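You operate a simulated robot arm through the tools that you are given. There is no shell and no other tool. Be economical: measure what you need, move in short steps, check, and stop when the job is done.

The job below is to be done with a simulated two-armed robot. You get a single attempt, and the scene is never put back.

## Task
Blow off balls No. 25 and No. 30, then cap both.
Fine: press a large cap home on each; stand the grey blower back in its holder. Set down upright: grey blower.

The check looks at the end state, three seconds after you hand in, the way a careful person would. Anything else that was tipped, shoved, dropped, spilled or broken makes it a failure. A push-on lid holds only when it is set on centred and level and pressed home; a screw cap is set on level and turned clockwise until tight.

## Robot
Two 7-joint arms with two-finger parallel grippers on one trunk, on a base that drives. Base frame: it is fixed to the floor where the robot stands at the start and does not move with it; the origin is under the middle of the robot, x ahead of it, y to its left, z up. Readings come in m, degrees, newtons and seconds.
The left shoulder is at the start at [0.07, 0.163, 1.32], the right one opposite. With the tool pointing down near the work surface each hand reaches from about 0.1 to 0.84 m from the robot's upright axis, wherever it stands, measured 20 degrees to its own side. Places, roughly: farthest upturned window [0.4, -0.9, 0.9]; large cap (6x6x3 cm) [0.5, 0.5, 0.8]; nearest upturned window [0.4, -0.6, 0.9]. Payload 3.43 kg a hand.
Tool frame (each hand has its own): the origin (TCP) lies between the finger pads and is the grasp point; the fingertips stand 0.034 m ahead of it; z points along the fingers, y is the line along which they close. Largest opening 0.128 m; finger width 0.024, thickness 0.012; the body of the gripper, 0.048 by 0.13 m, starts 0.096 m behind the TCP.
Orientation is that of the tool frame in the base frame, as a unit quaternion [x, y, z, w]. With the fingers straight down and closing along the base's y, the tool's x points along the base's -x, its y along +y and its z along -z.

## Interface
- The arms move only by the tool step_arm. It takes "left_commands", "right_commands" or both (then of equal length, played together; a hand with none holds still); each is text: rows parted by semicolons, each of 7 numbers parted by spaces: the shift along the base's x, y, z in m, then the turn, a rotation vector about the base's x, y, z in degrees, then the gripper command, from -1 (fully open) to 1 (shut), values between in proportion. In form: dx dy dz rx ry rz jaw; .... A call has 1 to 20 rows; each row is the pose to reach, as a shift and turn from the pose commanded when the call began. Each row takes 0.2 s and may step no farther than 0.05 m and 8.6 degrees from the row before; otherwise, or with a gripper value out of range, the whole call is refused. Where a pose cannot be reached the arm comes as near as it can. A force on the tool above 40 N (or 10 N above the force at the start of the call, whichever is more), or a blocked arm, ends the call early, and 0.2 s more pass. Each finger travels about 0.153 m/s and halts on what it meets, pressing with about 39 N; the grip force reading is that of the motor and also rises with nothing between the fingers. The clock runs only during rows and for 0.2 s after the last one: add rows that repeat a pose to give the fingers time. It gives the time, the measured TCP pose, the force on the tool (base axes), the opening and the grip force at its end, in the units of the frame above (readings bear some noise), with the torque about the TCP (base axes, N m) and any sound that the robot's microphone picked up.
- Cameras (640 x 400 px; columns grow to the right, rows downward): "scene" is now at [0.1226, -0.0254, 1.524]; the picture's right is [-0.30, -0.95, -0.00], its down [-0.76, 0.24, -0.60] and it looks along [0.58, -0.18, -0.80] (base axes); focal length 239 px, centre (320, 200). "left" rides on the left gripper at [0.076, 0.011, -0.16] in its tool frame; the picture's right is [-0.15, 0.99, 0.00], its down [-0.88, -0.13, -0.46] and it looks along [-0.45, -0.07, 0.89] (tool axes); focal length 234 px, centre (320, 200). "right" rides on the right gripper at [0.076, -0.011, -0.16] in its tool frame; the picture's right is [0.15, 0.99, 0.00], its down [-0.88, 0.13, -0.46] and it looks along [-0.45, 0.07, 0.89] (tool axes); focal length 234 px, centre (320, 200). There is no depth. A picture from a camera that has moved, and an enlarged one, comes with that camera's place and axes in the base frame and with its lens.
- grab_frame(camera): a new picture of that camera. It takes no simulated time.
- lift_body(by): slides the trunk up (or, below 0, down) by that many m; the arms and the scene camera ride with it, the base frame stays. It gives what a move gives, with no picture.
- base_move(legs): drives the robot by 1 to 6 legs, each [ahead, left, turn to the left] in m, m and degrees, along the robot's own axes; the way and the turn of a leg run together, so that a leg with both is an arc; at most 1.5 m and 180 degrees a leg. The arms and the cameras ride along, it lands a little off, and it stops where it bumps. It gives what a move gives.
- pan_tilt(pan, tilt): turns the head with the scene camera to pan (to the left, within 86 degrees either way) and tilt (down, from -29 to 69), counted from straight ahead of the robot. It gives what a move gives.
- enlarge(camera, box): a new picture of the part [left, top, right, bottom] of that camera's present view, enlarged. It takes no simulated time.
- hand_in(): hands the job in; it is judged then, once.

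Work in short steps. Places have to be worked out from the pictures, the camera data and where the tool is seen: move nearer, look again, correct. Check each grasp and each placing, and mend what went wrong. You have 120 turns and 108 pictures in all, those below and enlarged ones among them. Open the grippers and draw the arms clear of the work before you hand the job in, unless the task says otherwise; then end with one line.

The tools are called after "Emit:" by a JSON object that holds its "api" and its "payload". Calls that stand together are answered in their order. step_arm: Moves the arms, as the interface text tells. Its arguments: {"type":"object","properties":{"left_commands":{"type":"string"},"right_commands":{"type":"string"}},"required":[]} The other tools are called the same way: lift_body (by) slides the trunk up or down; base_move (legs) drives the base; pan_tilt (pan, tilt) turns the head that bears the scene camera; grab_frame (camera) takes a picture; enlarge (camera, box) takes an enlarged picture of a part of a camera's view; hand_in () hands the job in.

At the start:

```text
time: 0.0
left_tcp_pos: [0.6457, -0.0456, 1.202]
left_orientation: [-0.001, 1.0, 0.0, 0.0]
left_ft_force: [0.1, -0.1, 0.8]
left_wrist_torque: [-0.01, -0.01, 0.0]
left_opening: 0.1281
left_grasp_force: 0.2
right_tcp_pos: [0.427, -0.5116, 1.1988]
right_orientation: [-0.001, 1.0, 0.0, -0.001]
right_ft_force: [0.0, -0.1, -0.3]
right_wrist_torque: [0.03, 0.0, 0.03]
right_opening: 0.1281
right_grasp_force: 0.0
trunk travel left (down, up): [-0.8, 0.14]
robot x, y, heading: [0.0013, -0.0029, 0.2]
head pan, tilt: [-17.4, 52.8]
```

scene: 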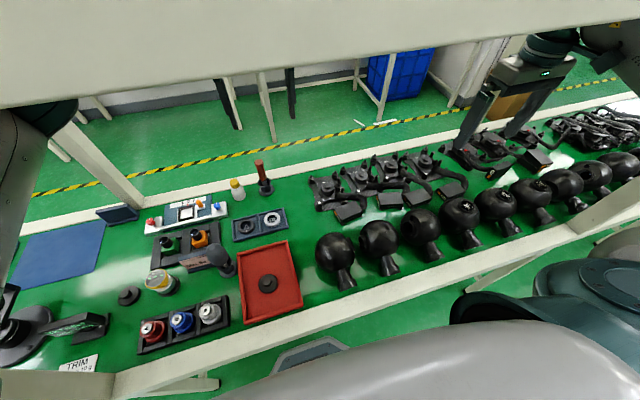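
right: 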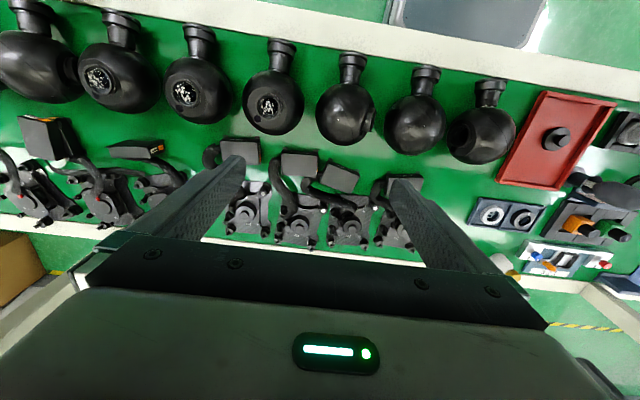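
left: 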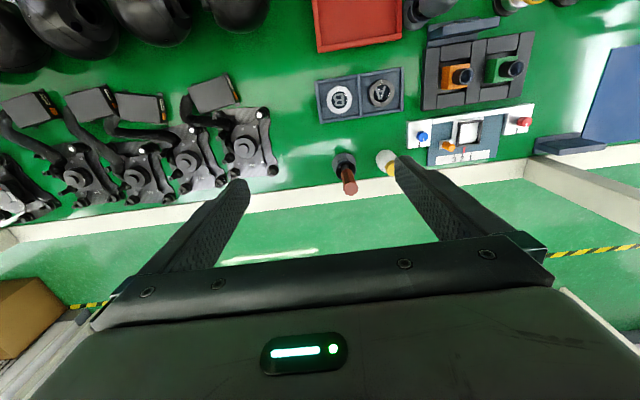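

I start by looking closely at the scene: the work items on the left and the balls on the right.

Emit:
{"api": "enlarge", "payload": {"camera": "scene", "box": [0, 150, 320, 390]}}

Emit:
{"api": "enlarge", "payload": {"camera": "scene", "box": [300, 100, 640, 300]}}

Emit:
{"api": "enlarge", "payload": {"camera": "right", "box": [0, 0, 320, 200]}}

Emit:
{"api": "enlarge", "payload": {"camera": "right", "box": [220, 0, 540, 200]}}

```text
1.67 times, centred on (160, 270) of scene
camera zoom: at [0.1226, -0.0254, 1.524], right [-0.3, -0.95, 0.0], down [-0.76, 0.24, -0.6], along [0.58, -0.18, -0.8], focal length 398 px, centre (587, 83)
```

zoom: 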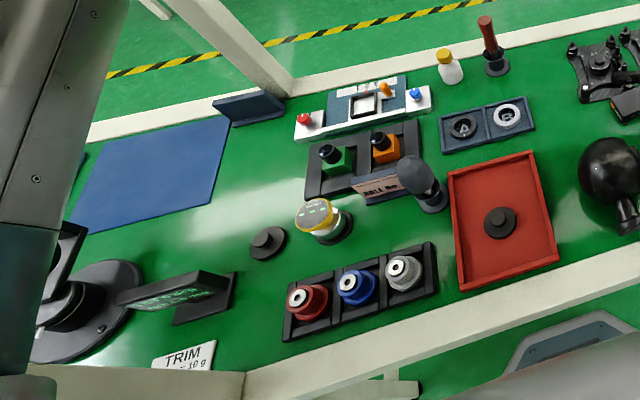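

```text
1.88 times, centred on (470, 200) of scene
camera zoom: at [0.1226, -0.0254, 1.524], right [-0.3, -0.95, 0.0], down [-0.76, 0.24, -0.6], along [0.58, -0.18, -0.8], focal length 450 px, centre (38, 200)
```

zoom: 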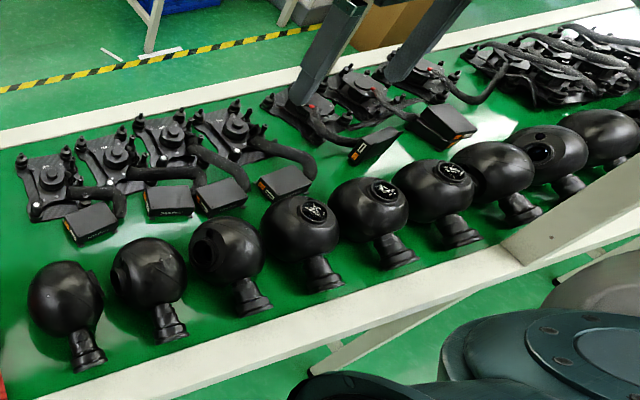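

```text
2.00 times, centred on (160, 100) of right
camera zoom: at [0.352, -0.5229, 1.3595], right [-0.15, 0.99, 0.0], down [0.88, 0.13, 0.46], along [0.45, 0.07, -0.89], focal length 468 px, centre (640, 400)
```

zoom: 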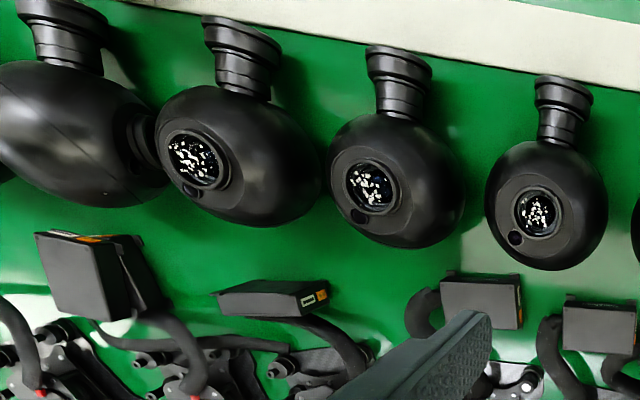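

```text
2.00 times, centred on (380, 100) of right
camera zoom: at [0.352, -0.5229, 1.3595], right [-0.15, 0.99, 0.0], down [0.88, 0.13, 0.46], along [0.45, 0.07, -0.89], focal length 468 px, centre (200, 400)
```

zoom: 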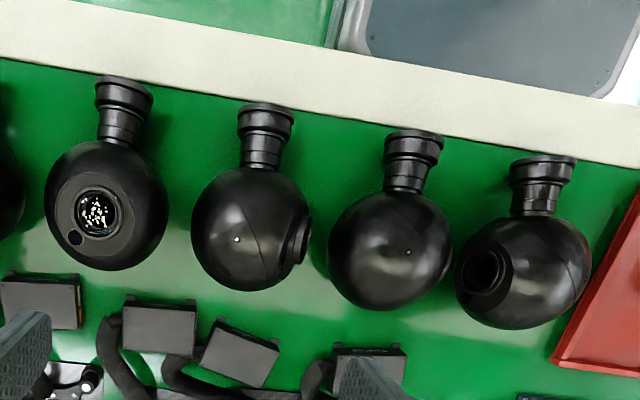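

The balls need close-ups for their numbers, and the left bench needs one too. I bring the right hand back and out over the balls, and the left hand over the left bench.

Emit:
{"api": "step_arm", "payload": {"left_commands": "-0.04 0.03 0 0 0 0 -1; -0.08 0.06 0 0 0 0 -1; -0.12 0.09 0 0 0 0 -1; -0.16 0.12 0 0 0 0 -1; -0.2 0.15 0 0 0 0 -1; -0.24 0.18 0 0 0 0 -1; -0.27 0.21 0 0 0 0 -1; -0.3 0.24 0 0 0 0 -1; -0.32 0.28 0 0 0 0 -1; -0.34 0.32 0 0 0 0 -1", "right_commands": "-0.02 -0.03 0 0 0 0 -1; -0.04 -0.06 0 0 0 0 -1; -0.06 -0.09 0 0 0 0 -1; -0.08 -0.12 0 0 0 0 -1; -0.1 -0.15 0 0 0 0 -1; -0.12 -0.18 0 0 0 0 -1; -0.14 -0.2 0 0 0 0 -1; -0.16 -0.22 0 0 0 0 -1; -0.18 -0.22 0 0 0 0 -1; -0.2 -0.22 0 0 0 0 -1"}}

Emit:
{"api": "grab_frame", "payload": {"camera": "left"}}

Emit:
{"api": "grab_frame", "payload": {"camera": "right"}}

```text
time: 2.4
left_tcp_pos: [0.4352, 0.2273, 1.2175]
left_orientation: [0.065, 0.998, 0.003, -0.006]
left_ft_force: [0.4, -0.3, -0.1]
left_wrist_torque: [0.07, -0.02, -0.02]
left_opening: 0.1281
left_grasp_force: 0.0
left hand out of reach, approached as far as the arm can: row 8, 9, 10
right_tcp_pos: [0.3059, -0.7015, 1.2012]
right_orientation: [0.06, 0.998, 0.003, -0.002]
right_ft_force: [-1.5, -0.6, -0.3]
right_wrist_torque: [0.02, -0.22, 0.02]
right_opening: 0.1278
right_grasp_force: 0.1
right hand out of reach, approached as far as the arm can: row 5, 6, 7, 8, 9, 10
trunk travel left (down, up): [-0.8, 0.14]
robot x, y, heading: [0.0491, -0.0016, -6.9]
head pan, tilt: [-17.4, 52.8]
stopped in row 10 (left hand): the arm was blocked; the commanded pose is now the measured one
```

```text
100 pictures are left
camera left: at [0.3635, 0.246, 1.3784], right [0.27, 0.96, 0.0], down [0.86, -0.25, 0.44], along [0.43, -0.12, -0.9], focal length 234 px, centre (320, 200)
```

left: 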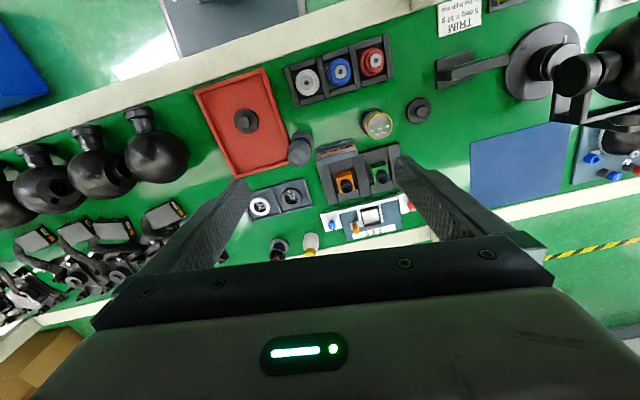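

```text
99 pictures are left
camera right: at [0.2308, -0.7047, 1.361], right [-0.03, 1.0, 0.01], down [0.89, 0.02, 0.45], along [0.45, 0.02, -0.89], focal length 234 px, centre (320, 200)
```

right: 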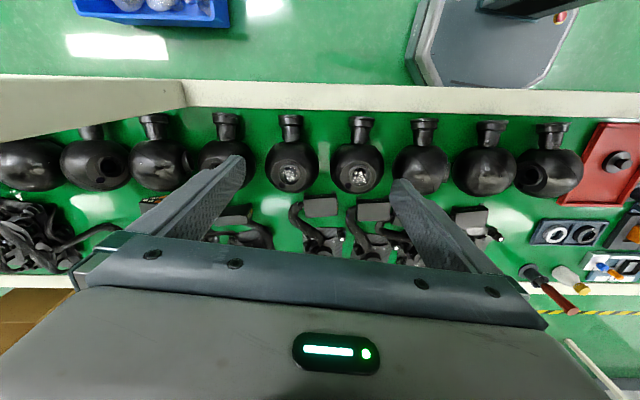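

The base turned about 7° while the left arm was blocked, so I look at the scene to find what it met.

Emit:
{"api": "pan_tilt", "payload": {"pan": 30, "tilt": 35}}

Emit:
{"api": "grab_frame", "payload": {"camera": "scene"}}

Emit:
{"api": "enlarge", "payload": {"camera": "left", "box": [180, 0, 640, 280]}}

Emit:
{"api": "enlarge", "payload": {"camera": "right", "box": [120, 70, 420, 250]}}

```text
time: 3.5
left_tcp_pos: [0.4366, 0.2286, 1.2172]
left_orientation: [0.062, 0.998, 0.004, -0.007]
left_ft_force: [-0.1, 0.1, -0.3]
left_wrist_torque: [0.02, -0.01, 0.01]
left_opening: 0.128
left_grasp_force: 0.0
right_tcp_pos: [0.3121, -0.7017, 1.198]
right_orientation: [0.058, 0.998, 0.004, -0.004]
right_ft_force: [-0.3, -0.1, -0.2]
right_wrist_torque: [0.02, -0.04, 0.0]
right_opening: 0.1282
right_grasp_force: 0.1
trunk travel left (down, up): [-0.8, 0.14]
robot x, y, heading: [0.0492, -0.0007, -6.7]
head pan, tilt: [30.0, 35.0]
```

```text
98 pictures are left
camera scene: at [0.1952, 0.0129, 1.5481], right [0.4, -0.92, -0.01], down [-0.54, -0.22, -0.82], along [0.75, 0.33, -0.58], focal length 239 px, centre (320, 200)
```

scene: 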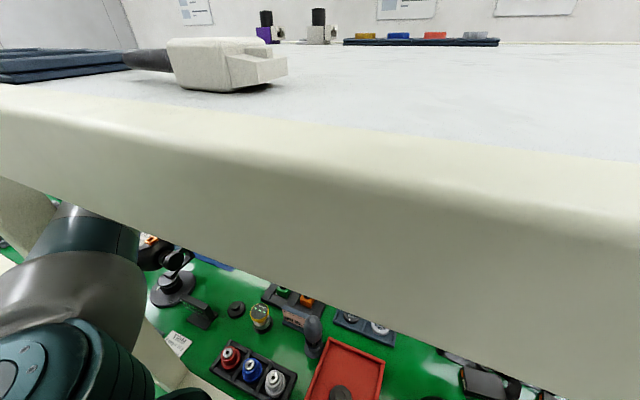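

```text
1.39 times, centred on (410, 140) of left
camera zoom: at [0.3654, 0.2465, 1.3777], right [0.27, 0.96, 0.01], down [0.86, -0.24, 0.44], along [0.43, -0.11, -0.9], focal length 326 px, centre (195, 284)
```

zoom: 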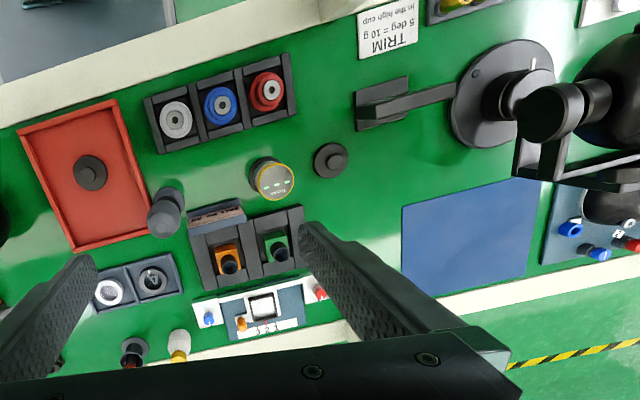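

```text
2.13 times, centred on (270, 160) of right
camera zoom: at [0.2373, -0.7053, 1.3584], right [-0.03, 1.0, 0.01], down [0.89, 0.02, 0.45], along [0.45, 0.02, -0.89], focal length 500 px, centre (427, 285)
```

zoom: 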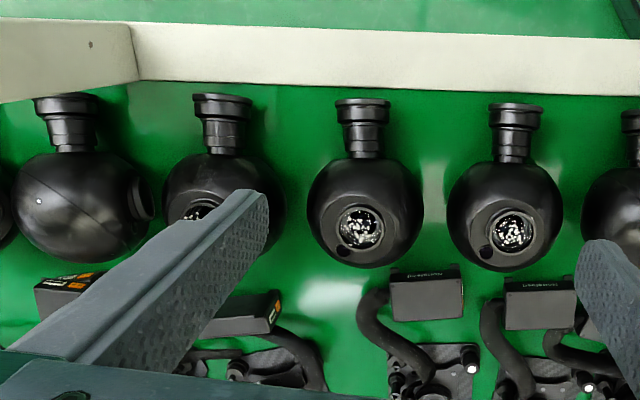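

The board overhead is a wide shelf at about z 1.4, and the left arm probably caught on it or its post. I lower both hands a little and square the base up again.

Emit:
{"api": "step_arm", "payload": {"left_commands": "0 0 -0.04 0 0 0 -1; 0 0 -0.08 0 0 0 -1; 0 0 -0.1 0 0 0 -1", "right_commands": "0 0 -0.04 0 0 0 -1; 0 0 -0.06 0 0 0 -1; 0 0 -0.06 0 0 0 -1"}}

Emit:
{"api": "base_move", "payload": {"legs": [[-0.05, 0, 6.8]]}}

Emit:
{"api": "pan_tilt", "payload": {"pan": 0, "tilt": 55}}

Emit:
{"api": "grab_frame", "payload": {"camera": "scene"}}

Emit:
{"api": "grab_frame", "payload": {"camera": "left"}}

```text
time: 4.5
left_tcp_pos: [0.4678, 0.2187, 1.1203]
left_orientation: [0.074, 0.997, 0.004, -0.006]
left_ft_force: [0.1, 0.3, 0.5]
left_wrist_torque: [0.06, -0.04, 0.01]
left_opening: 0.1278
left_grasp_force: 0.0
left hand out of reach, approached as far as the arm can: row 1, 2, 3
right_tcp_pos: [0.2969, -0.7024, 1.138]
right_orientation: [0.07, 0.998, 0.003, -0.002]
right_ft_force: [0.0, -0.3, -1.3]
right_wrist_torque: [-0.04, -0.04, 0.03]
right_opening: 0.128
right_grasp_force: 0.0
trunk travel left (down, up): [-0.8, 0.14]
robot x, y, heading: [0.0499, -0.0003, -7.5]
head pan, tilt: [30.0, 35.0]
stopped in row 3 (left hand): the arm was blocked; the commanded pose is now the measured one
```

```text
time: 5.6
left_tcp_pos: [0.4601, 0.2142, 1.1219]
left_orientation: [0.092, 0.996, 0.003, -0.005]
left_ft_force: [-0.5, 0.0, -0.9]
left_wrist_torque: [0.06, -0.07, 0.01]
left_opening: 0.1279
left_grasp_force: 0.0
right_tcp_pos: [0.2679, -0.699, 1.1374]
right_orientation: [0.08, 0.997, 0.006, -0.002]
right_ft_force: [-1.1, -0.4, -0.3]
right_wrist_torque: [-0.01, -0.09, -0.02]
right_opening: 0.1279
right_grasp_force: 0.1
trunk travel left (down, up): [-0.8, 0.14]
robot x, y, heading: [0.039, 0.0098, -8.8]
head pan, tilt: [30.0, 35.0]
stopped in leg 1: the robot was blocked; the commanded pose is now the measured one
```

```text
time: 6.5
left_tcp_pos: [0.4613, 0.2157, 1.1201]
left_orientation: [0.089, 0.996, 0.004, -0.006]
left_ft_force: [-0.2, 0.2, -0.2]
left_wrist_torque: [-0.01, -0.02, -0.03]
left_opening: 0.128
left_grasp_force: 0.0
right_tcp_pos: [0.2711, -0.6998, 1.1344]
right_orientation: [0.079, 0.997, 0.006, -0.004]
right_ft_force: [0.3, -0.3, 0.2]
right_wrist_torque: [0.01, -0.03, -0.03]
right_opening: 0.1282
right_grasp_force: 0.0
trunk travel left (down, up): [-0.8, 0.14]
robot x, y, heading: [0.0413, 0.0131, -8.7]
head pan, tilt: [0.0, 55.0]
```

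```text
95 pictures are left
camera scene: at [0.172, -0.03, 1.5199], right [-0.15, -0.99, -0.01], down [-0.81, 0.13, -0.57], along [0.56, -0.08, -0.82], focal length 239 px, centre (320, 200)
```

scene: 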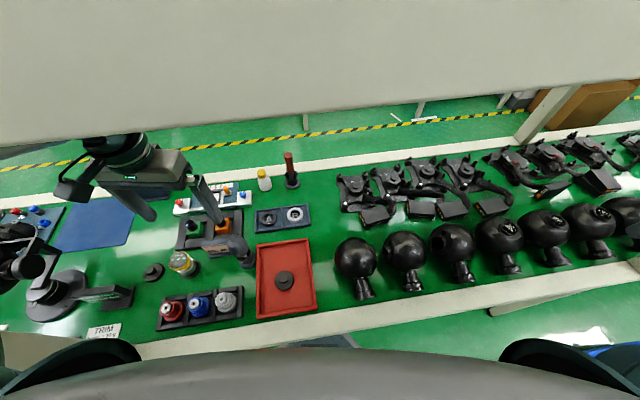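

```text
94 pictures are left
camera left: at [0.3905, 0.238, 1.2818], right [0.32, 0.95, 0.01], down [0.85, -0.29, 0.44], along [0.42, -0.14, -0.9], focal length 234 px, centre (320, 200)
```

left: 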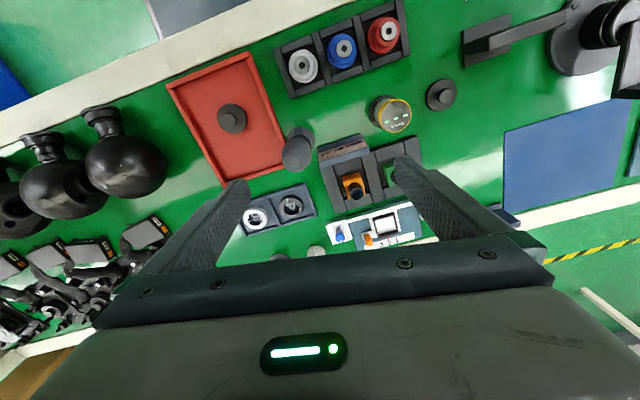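

The left elbow seems wedged on the front-left post. I move the left hand forward and inward to free it, then straighten the base.

Emit:
{"api": "step_arm", "payload": {"left_commands": "0.03 -0.03 0 0 0 0 -1; 0.06 -0.06 0 0 0 0 -1; 0.09 -0.09 0 0 0 0 -1; 0.12 -0.12 0 0 0 0 -1; 0.14 -0.16 0 0 0 0 -1; 0.14 -0.2 0 0 0 0 -1"}}

Emit:
{"api": "base_move", "payload": {"legs": [[-0.04, 0, 0], [0, 0, 8.7]]}}

Emit:
{"api": "pan_tilt", "payload": {"pan": 45, "tilt": 55}}

Emit:
{"api": "grab_frame", "payload": {"camera": "scene"}}

```text
time: 7.9
left_tcp_pos: [0.5915, 0.0298, 1.1231]
left_orientation: [0.084, 0.996, -0.001, -0.003]
left_ft_force: [-0.3, -0.5, -0.1]
left_wrist_torque: [0.06, -0.01, -0.01]
left_opening: 0.1282
left_grasp_force: 0.0
right_tcp_pos: [0.2693, -0.686, 1.1446]
right_orientation: [0.075, 0.997, 0.001, 0.002]
right_ft_force: [0.7, 0.1, 0.3]
right_wrist_torque: [0.03, -0.02, 0.01]
right_opening: 0.1279
right_grasp_force: 0.1
trunk travel left (down, up): [-0.8, 0.14]
robot x, y, heading: [0.0387, 0.0113, -8.6]
head pan, tilt: [0.0, 55.0]
```

```text
time: 9.4
left_tcp_pos: [0.5425, 0.1226, 1.1216]
left_orientation: [0.007, 1.0, -0.002, -0.002]
left_ft_force: [-0.5, 0.6, -0.1]
left_wrist_torque: [0.01, -0.01, 0.0]
left_opening: 0.128
left_grasp_force: 0.1
right_tcp_pos: [0.3336, -0.6344, 1.1465]
right_orientation: [-0.002, 1.0, 0.0, 0.001]
right_ft_force: [0.9, 0.2, 0.1]
right_wrist_torque: [-0.02, 0.01, 0.01]
right_opening: 0.1279
right_grasp_force: 0.0
trunk travel left (down, up): [-0.8, 0.14]
robot x, y, heading: [-0.0043, 0.0153, 0.4]
head pan, tilt: [0.0, 55.0]
```

```text
time: 10.6
left_tcp_pos: [0.5427, 0.1218, 1.1219]
left_orientation: [0.008, 1.0, -0.002, -0.002]
left_ft_force: [-0.3, 0.2, 0.2]
left_wrist_torque: [0.0, 0.01, -0.02]
left_opening: 0.1276
left_grasp_force: 0.1
right_tcp_pos: [0.3342, -0.6341, 1.1477]
right_orientation: [-0.002, 1.0, -0.001, 0.001]
right_ft_force: [-0.1, 0.0, 0.5]
right_wrist_torque: [0.0, 0.0, -0.02]
right_opening: 0.1281
right_grasp_force: 0.2
trunk travel left (down, up): [-0.8, 0.14]
robot x, y, heading: [0.0043, 0.0187, 0.5]
head pan, tilt: [45.0, 55.0]
```

```text
93 pictures are left
camera scene: at [0.1027, 0.0659, 1.5212], right [0.71, -0.7, 0.0], down [-0.57, -0.58, -0.57], along [0.4, 0.41, -0.82], focal length 239 px, centre (320, 200)
```

scene: 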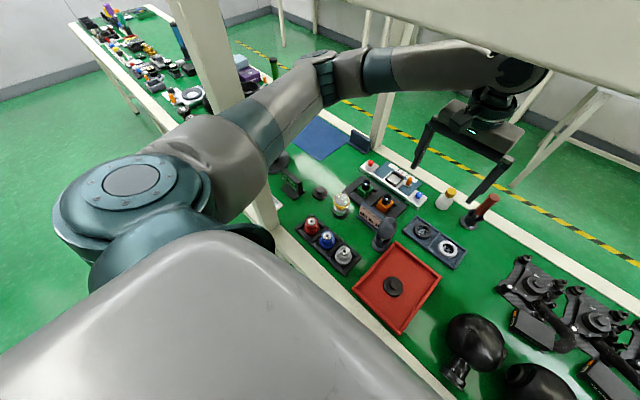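

Base is straight again; the front-left post stands near (0.29, 0.55), so I'll keep the left elbow away from it. Now I look closely at the items with the left camera, and at the balls with the right.

Emit:
{"api": "enlarge", "payload": {"camera": "left", "box": [200, 0, 640, 260]}}

Emit:
{"api": "enlarge", "payload": {"camera": "scene", "box": [260, 150, 480, 330]}}

Emit:
{"api": "enlarge", "payload": {"camera": "right", "box": [100, 0, 420, 200]}}

```text
1.45 times, centred on (420, 130) of left
camera zoom: at [0.4678, 0.135, 1.2825], right [0.16, 0.99, 0.0], down [0.88, -0.14, 0.45], along [0.45, -0.08, -0.89], focal length 341 px, centre (174, 302)
```

zoom: 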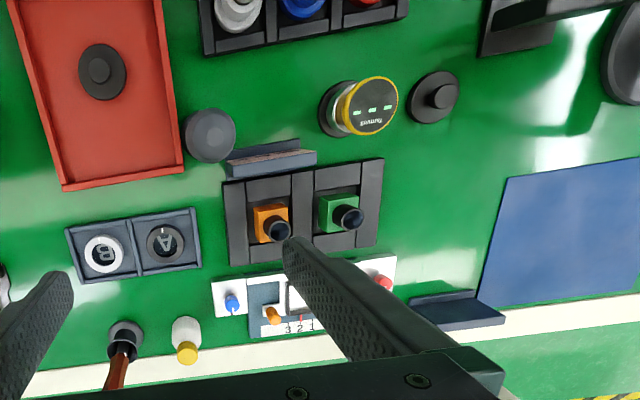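

```text
2.22 times, centred on (370, 240) of scene
camera zoom: at [0.1027, 0.0659, 1.5212], right [0.71, -0.7, 0.0], down [-0.57, -0.58, -0.57], along [0.4, 0.41, -0.82], focal length 531 px, centre (209, 111)
```

zoom: 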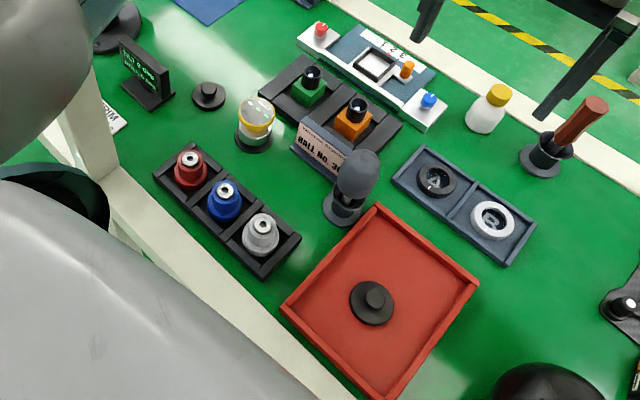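

```text
2.00 times, centred on (260, 100) of right
camera zoom: at [0.2579, -0.6454, 1.3073], right [-0.15, 0.99, 0.0], down [0.88, 0.13, 0.46], along [0.45, 0.07, -0.89], focal length 468 px, centre (440, 400)
```

zoom: 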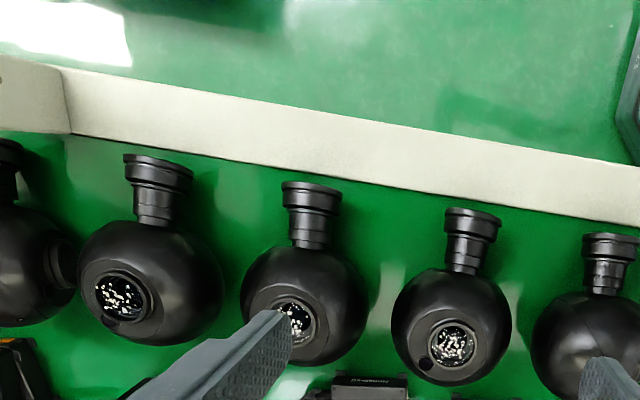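

The dark-grey pear bulb in a cup looks like the grey blower, and the sign beside it reads "BALL No. 3..". I zoom in on the sign.

Emit:
{"api": "enlarge", "payload": {"camera": "scene", "box": [350, 190, 410, 260]}}

Emit:
{"api": "enlarge", "payload": {"camera": "scene", "box": [290, 175, 345, 215]}}

```text
5.71 times, centred on (380, 225) of scene
camera zoom: at [0.1027, 0.0659, 1.5212], right [0.71, -0.7, 0.0], down [-0.57, -0.58, -0.57], along [0.4, 0.41, -0.82], focal length 1366 px, centre (-23, 57)
```

zoom: 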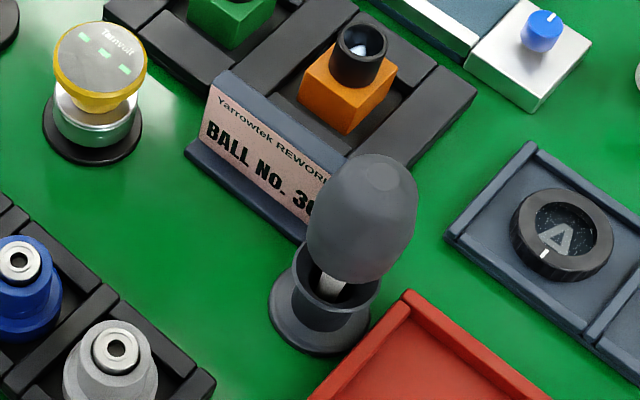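

```text
10.00 times, centred on (318, 195) of scene
camera zoom: at [0.1027, 0.0659, 1.5212], right [0.71, -0.7, 0.0], down [-0.57, -0.58, -0.57], along [0.4, 0.41, -0.82], focal length 2390 px, centre (345, 250)
```

zoom: 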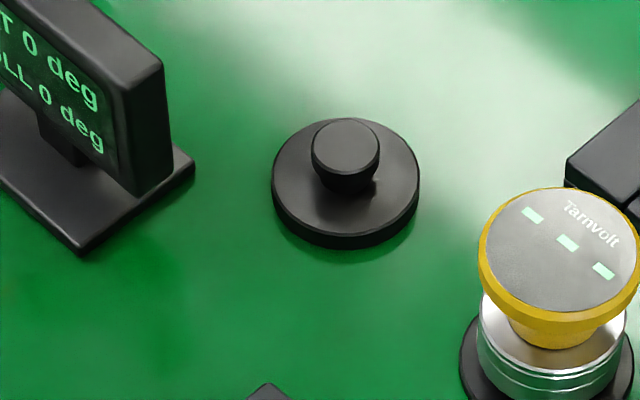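

The blower is bulb-up, nozzle-down in its cup. I now search for numbers on the balls with tight zooms.

Emit:
{"api": "enlarge", "payload": {"camera": "right", "box": [130, 70, 290, 190]}}

Emit:
{"api": "pan_tilt", "payload": {"pan": -50, "tilt": 45}}

Emit:
{"api": "grab_frame", "payload": {"camera": "scene"}}

```text
3.33 times, centred on (210, 130) of right
camera zoom: at [0.2579, -0.6454, 1.3073], right [-0.15, 0.99, 0.0], down [0.88, 0.13, 0.46], along [0.45, 0.07, -0.89], focal length 781 px, centre (687, 433)
```

zoom: 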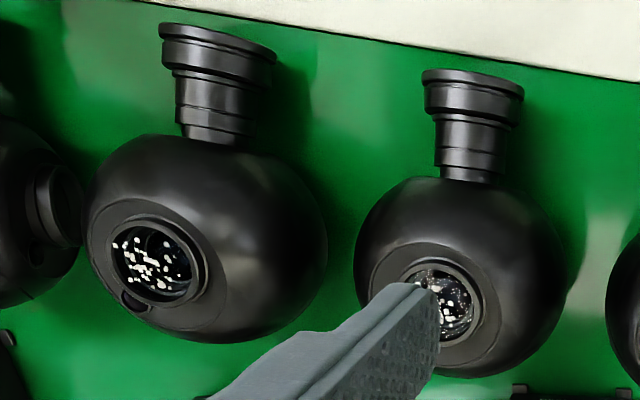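

```text
time: 12.3
left_tcp_pos: [0.5434, 0.1233, 1.122]
left_orientation: [0.008, 1.0, -0.001, -0.003]
left_ft_force: [0.4, 0.2, 0.4]
left_wrist_torque: [0.0, 0.0, 0.01]
left_opening: 0.1279
left_grasp_force: 0.1
right_tcp_pos: [0.3331, -0.6337, 1.1475]
right_orientation: [-0.002, 1.0, -0.001, 0.001]
right_ft_force: [0.6, 0.0, -0.6]
right_wrist_torque: [0.01, 0.03, -0.02]
right_opening: 0.1279
right_grasp_force: 0.2
trunk travel left (down, up): [-0.8, 0.14]
robot x, y, heading: [-0.0002, 0.019, 0.7]
head pan, tilt: [-50.0, 45.0]
```

```text
86 pictures are left
camera scene: at [0.1049, -0.0472, 1.5346], right [-0.76, -0.65, 0.0], down [-0.46, 0.54, -0.71], along [0.46, -0.54, -0.71], focal length 239 px, centre (320, 200)
```

scene: 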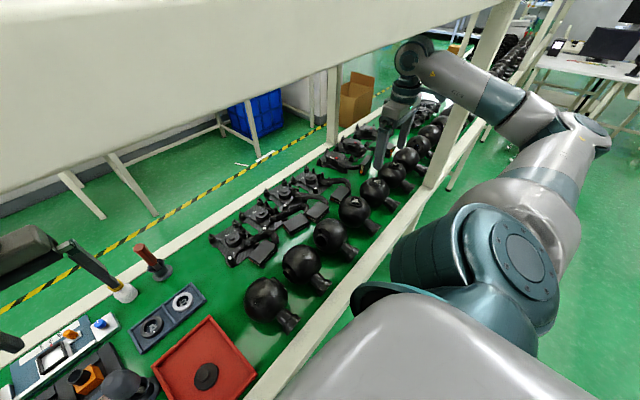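

No numbers visible on the balls yet, so I want to read the sign. I bring the right hand to the middle, tilted forward, to look at it from the robot's side.

Emit:
{"api": "step_arm", "payload": {"right_commands": "0 0.05 0 0 0 0 -1; 0 0.1 0 0 0 0 -1; 0 0.15 0 0 0 0 -1; 0 0.2 0 0 0 0 -1; 0 0.25 0 0 0 0 -1; 0 0.3 0 0 0 0 -1; 0 0.35 0 0 -4 0 -1; 0 0.4 0 0 -9 0 -1; -0.01 0.44 0 0 -14 0 -1; -0.02 0.48 0 0 -19 0 -1; -0.02 0.51 0 0 -24 0 -1; -0.02 0.54 0 0 -28 0 -1; -0.02 0.54 0 0 -30 0 -1"}}

Emit:
{"api": "grab_frame", "payload": {"camera": "right"}}

```text
time: 15.1
left_tcp_pos: [0.5429, 0.1242, 1.123]
left_orientation: [0.007, 1.0, -0.002, -0.003]
left_ft_force: [-0.2, 0.2, -0.3]
left_wrist_torque: [-0.01, -0.02, 0.0]
left_opening: 0.128
left_grasp_force: 0.0
right_tcp_pos: [0.3993, 0.003, 1.177]
right_orientation: [-0.001, 0.966, -0.002, 0.259]
right_ft_force: [1.0, 0.0, -0.4]
right_wrist_torque: [-0.01, -0.01, -0.02]
right_opening: 0.1281
right_grasp_force: 0.1
right hand out of reach, approached as far as the arm can: row 6, 7, 8, 9, 10, 11, 12, 13
trunk travel left (down, up): [-0.8, 0.14]
robot x, y, heading: [-0.0007, 0.0192, 0.7]
head pan, tilt: [-50.0, 45.0]
```

```text
85 pictures are left
camera right: at [0.2538, -0.0086, 1.2778], right [-0.13, 0.99, -0.08], down [0.54, 0.14, 0.83], along [0.84, 0.06, -0.55], focal length 234 px, centre (320, 200)
```

right: 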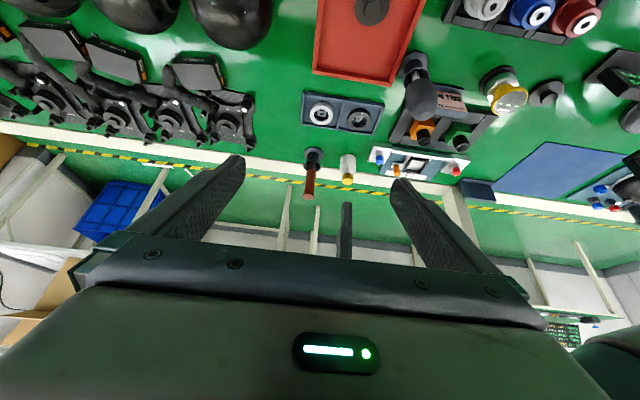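

The sign is in view (upside down) near (450,100), so I zoom on it and the parts around it.

Emit:
{"api": "enlarge", "payload": {"camera": "right", "box": [400, 70, 500, 132]}}

Emit:
{"api": "enlarge", "payload": {"camera": "right", "box": [20, 0, 260, 140]}}

```text
6.40 times, centred on (450, 101) of right
camera zoom: at [0.2538, -0.0086, 1.2778], right [-0.13, 0.99, -0.08], down [0.54, 0.14, 0.83], along [0.84, 0.06, -0.55], focal length 1499 px, centre (-512, 834)
```

zoom: 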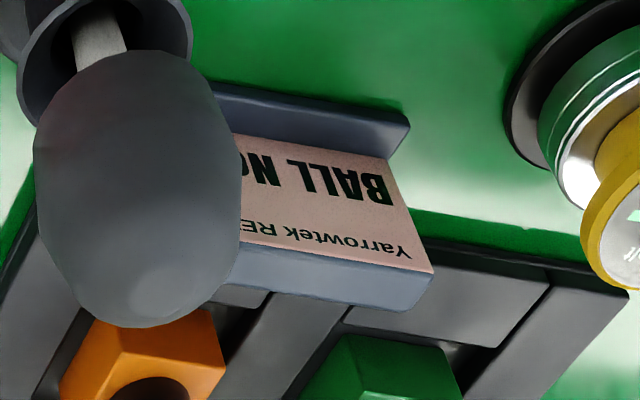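

```text
2.67 times, centred on (140, 70) of right
camera zoom: at [0.2538, -0.0086, 1.2778], right [-0.13, 0.99, -0.08], down [0.54, 0.14, 0.83], along [0.84, 0.06, -0.55], focal length 624 px, centre (800, 547)
```

zoom: 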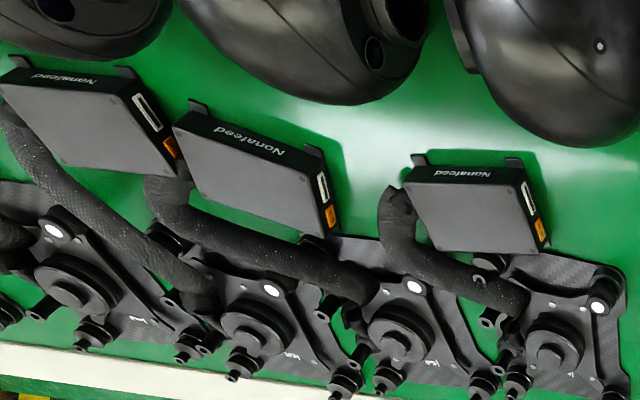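

The bulb hides the rest of the sign. I'll back the robot out of the bench and drive right to look at the balls from the front, where numbers may be printed.

Emit:
{"api": "base_move", "payload": {"legs": [[-0.45, 0, 0], [0, -0.7, 0]]}}

Emit:
{"api": "pan_tilt", "payload": {"pan": 0, "tilt": 30}}

Emit:
{"api": "grab_frame", "payload": {"camera": "scene"}}

Emit:
{"api": "grab_frame", "payload": {"camera": "right"}}

```text
time: 17.1
left_tcp_pos: [0.2748, 0.0749, 1.1264]
left_orientation: [0.133, 0.991, -0.001, 0.001]
left_ft_force: [-1.3, -2.6, 0.3]
left_wrist_torque: [0.32, -0.17, -0.01]
left_opening: 0.1279
left_grasp_force: 0.0
right_tcp_pos: [0.1097, -0.0064, 1.1784]
right_orientation: [0.115, 0.957, -0.034, 0.264]
right_ft_force: [0.7, -0.5, 0.9]
right_wrist_torque: [0.01, 0.0, 0.0]
right_opening: 0.1279
right_grasp_force: 0.0
trunk travel left (down, up): [-0.8, 0.14]
robot x, y, heading: [-0.2617, 0.106, -13.3]
head pan, tilt: [-50.0, 45.0]
stopped in leg 1: the robot was blocked; the commanded pose is now the measured one
```

```text
time: 18.2
left_tcp_pos: [0.2694, 0.0751, 1.1289]
left_orientation: [0.129, 0.992, 0.001, 0.006]
left_ft_force: [-0.1, 0.3, 0.3]
left_wrist_torque: [-0.01, 0.0, -0.02]
left_opening: 0.1278
left_grasp_force: 0.0
right_tcp_pos: [0.1024, -0.0079, 1.1828]
right_orientation: [0.113, 0.957, -0.031, 0.266]
right_ft_force: [-0.6, -0.2, 0.4]
right_wrist_torque: [-0.02, 0.03, -0.02]
right_opening: 0.1279
right_grasp_force: 0.0
trunk travel left (down, up): [-0.8, 0.14]
robot x, y, heading: [-0.2594, 0.1052, -13.0]
head pan, tilt: [0.0, 30.0]
```

```text
82 pictures are left
camera scene: at [-0.1267, 0.0614, 1.5574], right [-0.23, -0.97, -0.01], down [-0.48, 0.12, -0.87], along [0.84, -0.2, -0.5], focal length 239 px, centre (320, 200)
```

scene: 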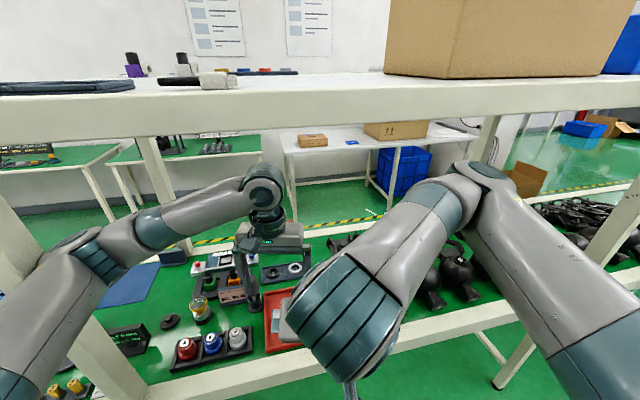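

```text
81 pictures are left
camera right: at [-0.0435, 0.0161, 1.2803], right [0.11, 0.99, -0.08], down [0.54, 0.01, 0.84], along [0.84, -0.13, -0.53], focal length 234 px, centre (320, 200)
```

right: 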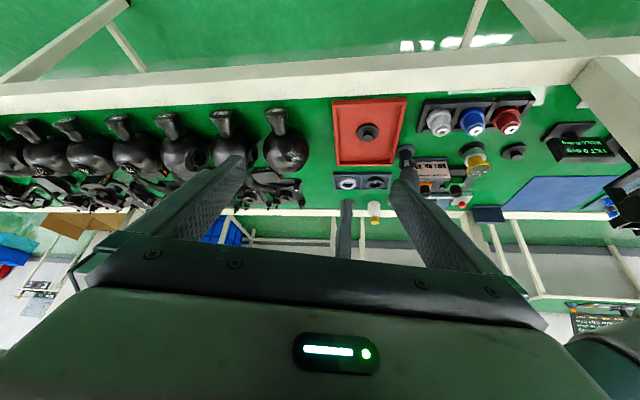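

The left elbow caught on the inside of the front-left post. I'll slide right away from it first, then straighten and back out.

Emit:
{"api": "base_move", "payload": {"legs": [[0.05, -0.3, 0], [0, 0, 13], [-0.2, 0, 0]]}}

Emit:
{"api": "grab_frame", "payload": {"camera": "scene"}}

```text
time: 22.3
left_tcp_pos: [0.0485, -0.0916, 1.126]
left_orientation: [0.01, 1.0, -0.002, 0.004]
left_ft_force: [0.0, -0.6, 0.5]
left_wrist_torque: [0.0, 0.02, -0.02]
left_opening: 0.128
left_grasp_force: 0.0
right_tcp_pos: [-0.0928, -0.2098, 1.1802]
right_orientation: [-0.002, 0.964, -0.003, 0.267]
right_ft_force: [0.4, 0.4, -0.3]
right_wrist_torque: [-0.05, 0.06, 0.02]
right_opening: 0.1281
right_grasp_force: 0.0
trunk travel left (down, up): [-0.8, 0.14]
robot x, y, heading: [-0.4782, -0.1946, 0.5]
head pan, tilt: [0.0, 30.0]
```

```text
80 pictures are left
camera scene: at [-0.3318, -0.1951, 1.5569], right [0.01, -1.0, 0.0], down [-0.5, 0.0, -0.87], along [0.87, 0.01, -0.5], focal length 239 px, centre (320, 200)
```

scene: 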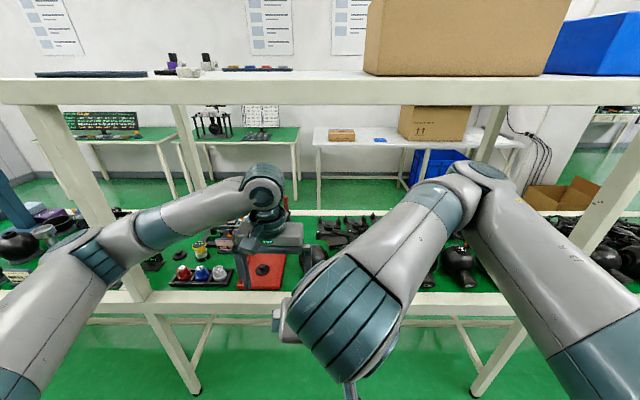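

Free now. I drive right in front of the balls and lower the trunk so the head camera looks under the shelf at the balls' front sides.

Emit:
{"api": "base_move", "payload": {"legs": [[0, -0.5, 0]]}}

Emit:
{"api": "lift_body", "payload": {"by": -0.35}}

Emit:
{"api": "grab_frame", "payload": {"camera": "scene"}}

```text
time: 25.2
left_tcp_pos: [0.0501, -0.587, 1.1266]
left_orientation: [0.007, 1.0, -0.002, 0.004]
left_ft_force: [0.2, 0.1, -0.3]
left_wrist_torque: [-0.02, 0.0, -0.01]
left_opening: 0.1281
left_grasp_force: 0.0
right_tcp_pos: [-0.0905, -0.7072, 1.1819]
right_orientation: [-0.004, 0.964, -0.003, 0.267]
right_ft_force: [0.1, -0.2, -0.5]
right_wrist_torque: [0.0, -0.01, 0.0]
right_opening: 0.1282
right_grasp_force: 0.0
trunk travel left (down, up): [-0.8, 0.14]
robot x, y, heading: [-0.4743, -0.6943, 0.8]
head pan, tilt: [0.0, 30.0]
```

```text
time: 28.6
left_tcp_pos: [0.0511, -0.587, 0.778]
left_orientation: [0.007, 1.0, -0.002, 0.005]
left_ft_force: [-0.5, 1.2, 0.6]
left_wrist_torque: [0.02, -0.03, -0.04]
left_opening: 0.128
left_grasp_force: 0.1
right_tcp_pos: [-0.0893, -0.7079, 0.8306]
right_orientation: [-0.005, 0.964, -0.002, 0.267]
right_ft_force: [-0.4, 0.4, 0.7]
right_wrist_torque: [0.01, 0.0, 0.03]
right_opening: 0.1278
right_grasp_force: 0.1
trunk travel left (down, up): [-0.45, 0.49]
robot x, y, heading: [-0.4704, -0.6946, 0.6]
head pan, tilt: [0.0, 30.0]
```

```text
79 pictures are left
camera scene: at [-0.3292, -0.6938, 1.2072], right [0.01, -1.0, 0.0], down [-0.5, -0.01, -0.87], along [0.87, 0.01, -0.5], focal length 239 px, centre (320, 200)
```

scene: 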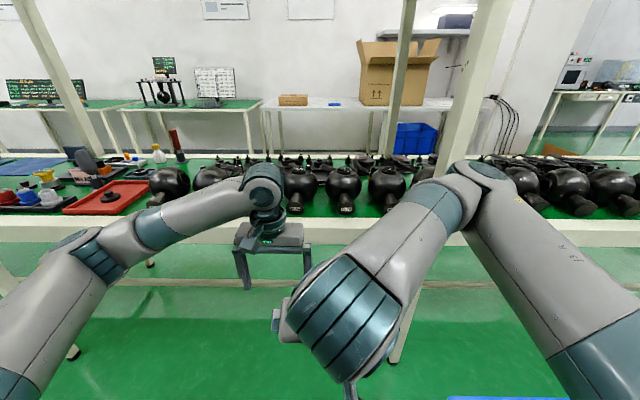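

There seems to be writing on the necks' front ends; I zoom in.

Emit:
{"api": "enlarge", "payload": {"camera": "scene", "box": [280, 150, 420, 230]}}

Emit:
{"api": "enlarge", "payload": {"camera": "scene", "box": [0, 120, 260, 230]}}

Emit:
{"api": "enlarge", "payload": {"camera": "scene", "box": [0, 50, 260, 130]}}

```text
4.57 times, centred on (350, 190) of scene
camera zoom: at [-0.3292, -0.6938, 1.2072], right [0.01, -1.0, 0.0], down [-0.5, -0.01, -0.87], along [0.87, 0.01, -0.5], focal length 1093 px, centre (183, 246)
```

zoom: 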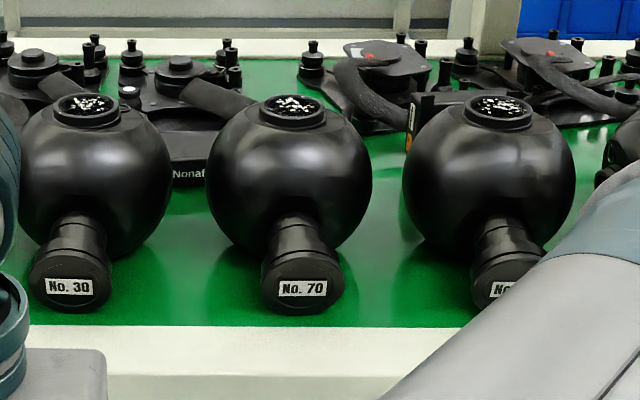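

```text
2.46 times, centred on (130, 175) of scene
camera zoom: at [-0.3292, -0.6938, 1.2072], right [0.01, -1.0, 0.0], down [-0.5, -0.01, -0.87], along [0.87, 0.01, -0.5], focal length 588 px, centre (788, 262)
```

zoom: 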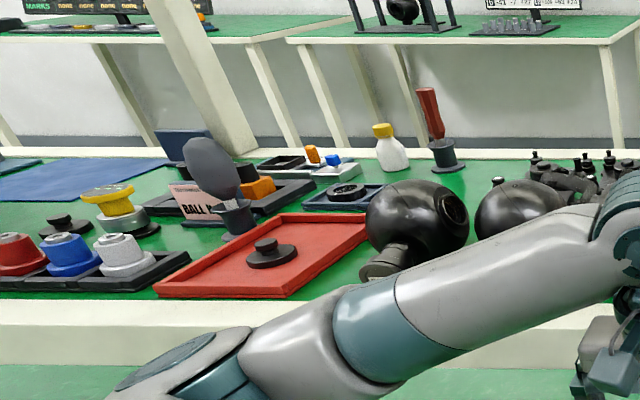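

```text
2.46 times, centred on (130, 90) of scene
camera zoom: at [-0.3292, -0.6938, 1.2072], right [0.01, -1.0, 0.0], down [-0.5, -0.01, -0.87], along [0.87, 0.01, -0.5], focal length 588 px, centre (788, 471)
```

zoom: 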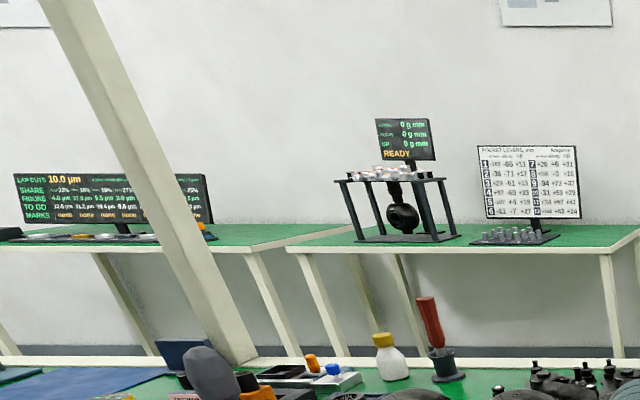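

Ball labels: nearest is No. 30, middle is No. 70, farthest is partly hidden but must be No. 25 (to be verified). I raise the trunk a bit, lift the left hand, move the right hand upright to its side, and drive back left for the blower.

Emit:
{"api": "lift_body", "payload": {"by": 0.15}}

Emit:
{"api": "step_arm", "payload": {"left_commands": "0 0.03 0.03 0 0 0 -1; 0 0.06 0.06 0 0 0 -1; 0 0.09 0.09 0 0 0 -1; 0 0.12 0.12 0 0 0 -1; 0 0.15 0.15 0 0 0 -1; 0 0.15 0.17 0 0 0 -1", "right_commands": "0.02 -0.04 0.02 0 6 0 -1; 0.04 -0.08 0.04 0 12 0 -1; 0.06 -0.12 0.06 0 18 0 -1; 0.08 -0.16 0.08 0 24 0 -1; 0.1 -0.2 0.1 0 31 0 -1; 0.12 -0.23 0.12 0 31 0 -1"}}

Emit:
{"api": "enlarge", "payload": {"camera": "scene", "box": [330, 160, 560, 270]}}

```text
time: 30.4
left_tcp_pos: [0.0523, -0.587, 0.9268]
left_orientation: [0.007, 1.0, -0.002, 0.004]
left_ft_force: [-0.3, -0.3, -0.5]
left_wrist_torque: [0.01, 0.0, 0.0]
left_opening: 0.1277
left_grasp_force: 0.1
right_tcp_pos: [-0.0898, -0.7077, 0.9804]
right_orientation: [-0.003, 0.964, -0.003, 0.266]
right_ft_force: [-0.2, 0.6, 0.5]
right_wrist_torque: [0.01, -0.01, -0.01]
right_opening: 0.1279
right_grasp_force: 0.0
trunk travel left (down, up): [-0.6, 0.34]
robot x, y, heading: [-0.4704, -0.695, 0.6]
head pan, tilt: [0.0, 30.0]
```

```text
time: 31.8
left_tcp_pos: [0.0511, -0.4406, 1.1002]
left_orientation: [0.007, 1.0, -0.001, 0.005]
left_ft_force: [0.3, 0.9, 0.1]
left_wrist_torque: [0.01, 0.0, -0.01]
left_opening: 0.1282
left_grasp_force: 0.1
right_tcp_pos: [0.0302, -0.9388, 1.1025]
right_orientation: [-0.005, 1.0, 0.0, -0.001]
right_ft_force: [0.4, -0.8, -0.1]
right_wrist_torque: [0.0, -0.02, 0.0]
right_opening: 0.128
right_grasp_force: 0.0
right hand out of reach, approached as far as the arm can: row 1
trunk travel left (down, up): [-0.6, 0.34]
robot x, y, heading: [-0.4713, -0.6872, 0.8]
head pan, tilt: [0.0, 30.0]
```

```text
2.78 times, centred on (445, 215) of scene
camera zoom: at [-0.3295, -0.6957, 1.3571], right [0.01, -1.0, 0.0], down [-0.5, 0.0, -0.87], along [0.87, 0.01, -0.5], focal length 665 px, centre (-28, 158)
```

zoom: 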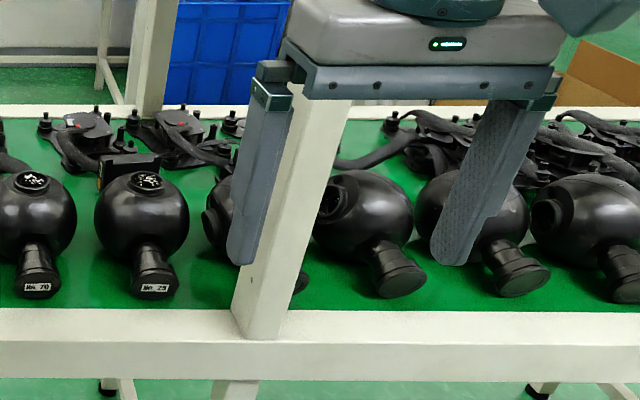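

The farthest upturned ball is No. 25, confirmed. Now I drive left to y≈-0.1 and a bit forward for the blower.

Emit:
{"api": "base_move", "payload": {"legs": [[0, 0.59, -0.8], [0.17, 0, 0]]}}

Emit:
{"api": "pan_tilt", "payload": {"pan": 15, "tilt": 35}}

Emit:
{"api": "grab_frame", "payload": {"camera": "scene"}}

Emit:
{"api": "grab_frame", "payload": {"camera": "left"}}

```text
time: 36.2
left_tcp_pos: [0.228, 0.1376, 1.0993]
left_orientation: [0.015, 1.0, -0.002, 0.004]
left_ft_force: [0.6, 0.1, 0.2]
left_wrist_torque: [-0.01, 0.06, -0.02]
left_opening: 0.128
left_grasp_force: 0.0
right_tcp_pos: [0.1986, -0.3611, 1.1029]
right_orientation: [0.003, 1.0, -0.002, 0.0]
right_ft_force: [-0.5, -0.2, 0.2]
right_wrist_torque: [0.03, -0.01, 0.0]
right_opening: 0.1283
right_grasp_force: 0.0
trunk travel left (down, up): [-0.6, 0.34]
robot x, y, heading: [-0.3, -0.1109, -0.0]
head pan, tilt: [0.0, 30.0]
```

```text
time: 37.0
left_tcp_pos: [0.2286, 0.1372, 1.0996]
left_orientation: [0.015, 1.0, -0.002, 0.005]
left_ft_force: [-0.4, -0.4, -0.3]
left_wrist_torque: [0.01, -0.03, 0.0]
left_opening: 0.1281
left_grasp_force: 0.1
right_tcp_pos: [0.1977, -0.3595, 1.1038]
right_orientation: [0.004, 1.0, -0.001, 0.0]
right_ft_force: [-0.1, 0.5, 0.5]
right_wrist_torque: [0.01, -0.02, 0.02]
right_opening: 0.1278
right_grasp_force: 0.0
trunk travel left (down, up): [-0.6, 0.34]
robot x, y, heading: [-0.2984, -0.1117, -0.3]
head pan, tilt: [15.0, 35.0]
```

```text
74 pictures are left
camera scene: at [-0.1629, -0.0892, 1.3494], right [0.25, -0.97, 0.0], down [-0.55, -0.15, -0.82], along [0.79, 0.21, -0.57], focal length 239 px, centre (320, 200)
```

scene: 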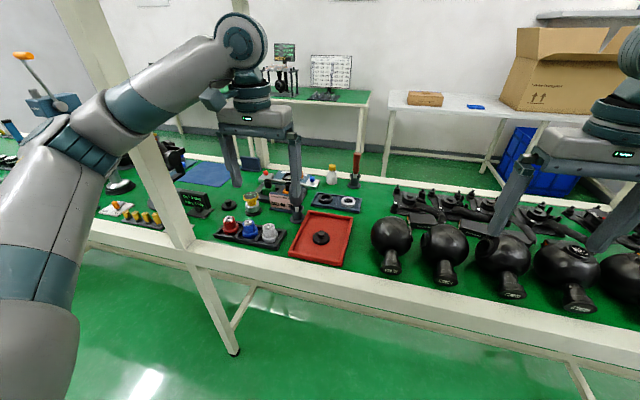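

```text
73 pictures are left
camera left: at [0.1516, 0.1512, 1.2585], right [0.18, 0.98, 0.0], down [0.87, -0.16, 0.46], along [0.46, -0.08, -0.89], focal length 234 px, centre (320, 200)
```

left: 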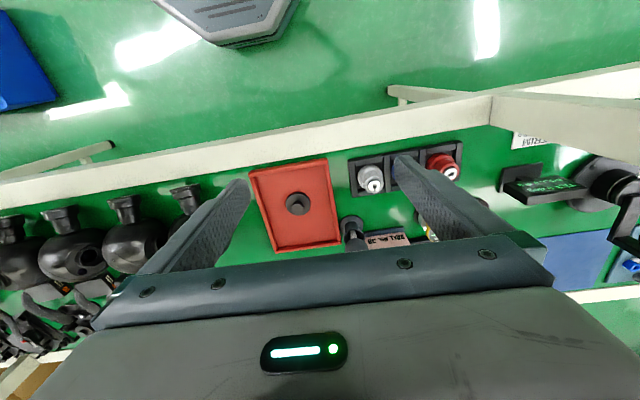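

The left arm has clear way ahead. I move the left hand forward at the same height to bring the blower into clean view.

Emit:
{"api": "step_arm", "payload": {"left_commands": "0.04 -0.01 0.01 0 0 0 -1; 0.08 -0.02 0.02 0 0 0 -1; 0.12 -0.03 0.03 0 0 0 -1; 0.16 -0.03 0.04 0 0 0 -1; 0.2 -0.03 0.04 0 0 0 -1; 0.2 -0.03 0.04 0 0 0 -1"}}

Emit:
{"api": "grab_frame", "payload": {"camera": "left"}}

Emit:
{"api": "grab_frame", "payload": {"camera": "scene"}}

```text
time: 38.4
left_tcp_pos: [0.4285, 0.1095, 1.1402]
left_orientation: [0.016, 1.0, -0.002, 0.005]
left_ft_force: [-0.3, 0.0, -0.9]
left_wrist_torque: [0.01, -0.01, -0.01]
left_opening: 0.1279
left_grasp_force: 0.0
right_tcp_pos: [0.1976, -0.3597, 1.1044]
right_orientation: [0.004, 1.0, -0.002, 0.0]
right_ft_force: [-0.2, -0.8, -0.3]
right_wrist_torque: [-0.01, -0.04, 0.02]
right_opening: 0.1282
right_grasp_force: 0.1
trunk travel left (down, up): [-0.6, 0.34]
robot x, y, heading: [-0.3012, -0.11, -0.2]
head pan, tilt: [15.0, 35.0]
```

```text
72 pictures are left
camera left: at [0.352, 0.1236, 1.3003], right [0.18, 0.98, 0.0], down [0.87, -0.16, 0.46], along [0.46, -0.08, -0.89], focal length 234 px, centre (320, 200)
```

left: 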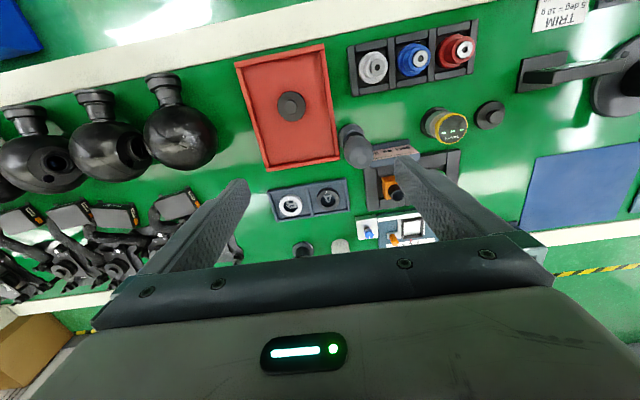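

```text
71 pictures are left
camera scene: at [-0.1634, -0.0884, 1.3495], right [0.26, -0.97, 0.0], down [-0.55, -0.15, -0.82], along [0.79, 0.21, -0.57], focal length 239 px, centre (320, 200)
```

scene: 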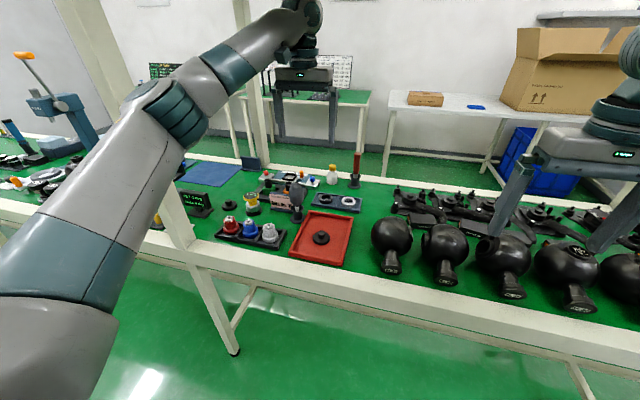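

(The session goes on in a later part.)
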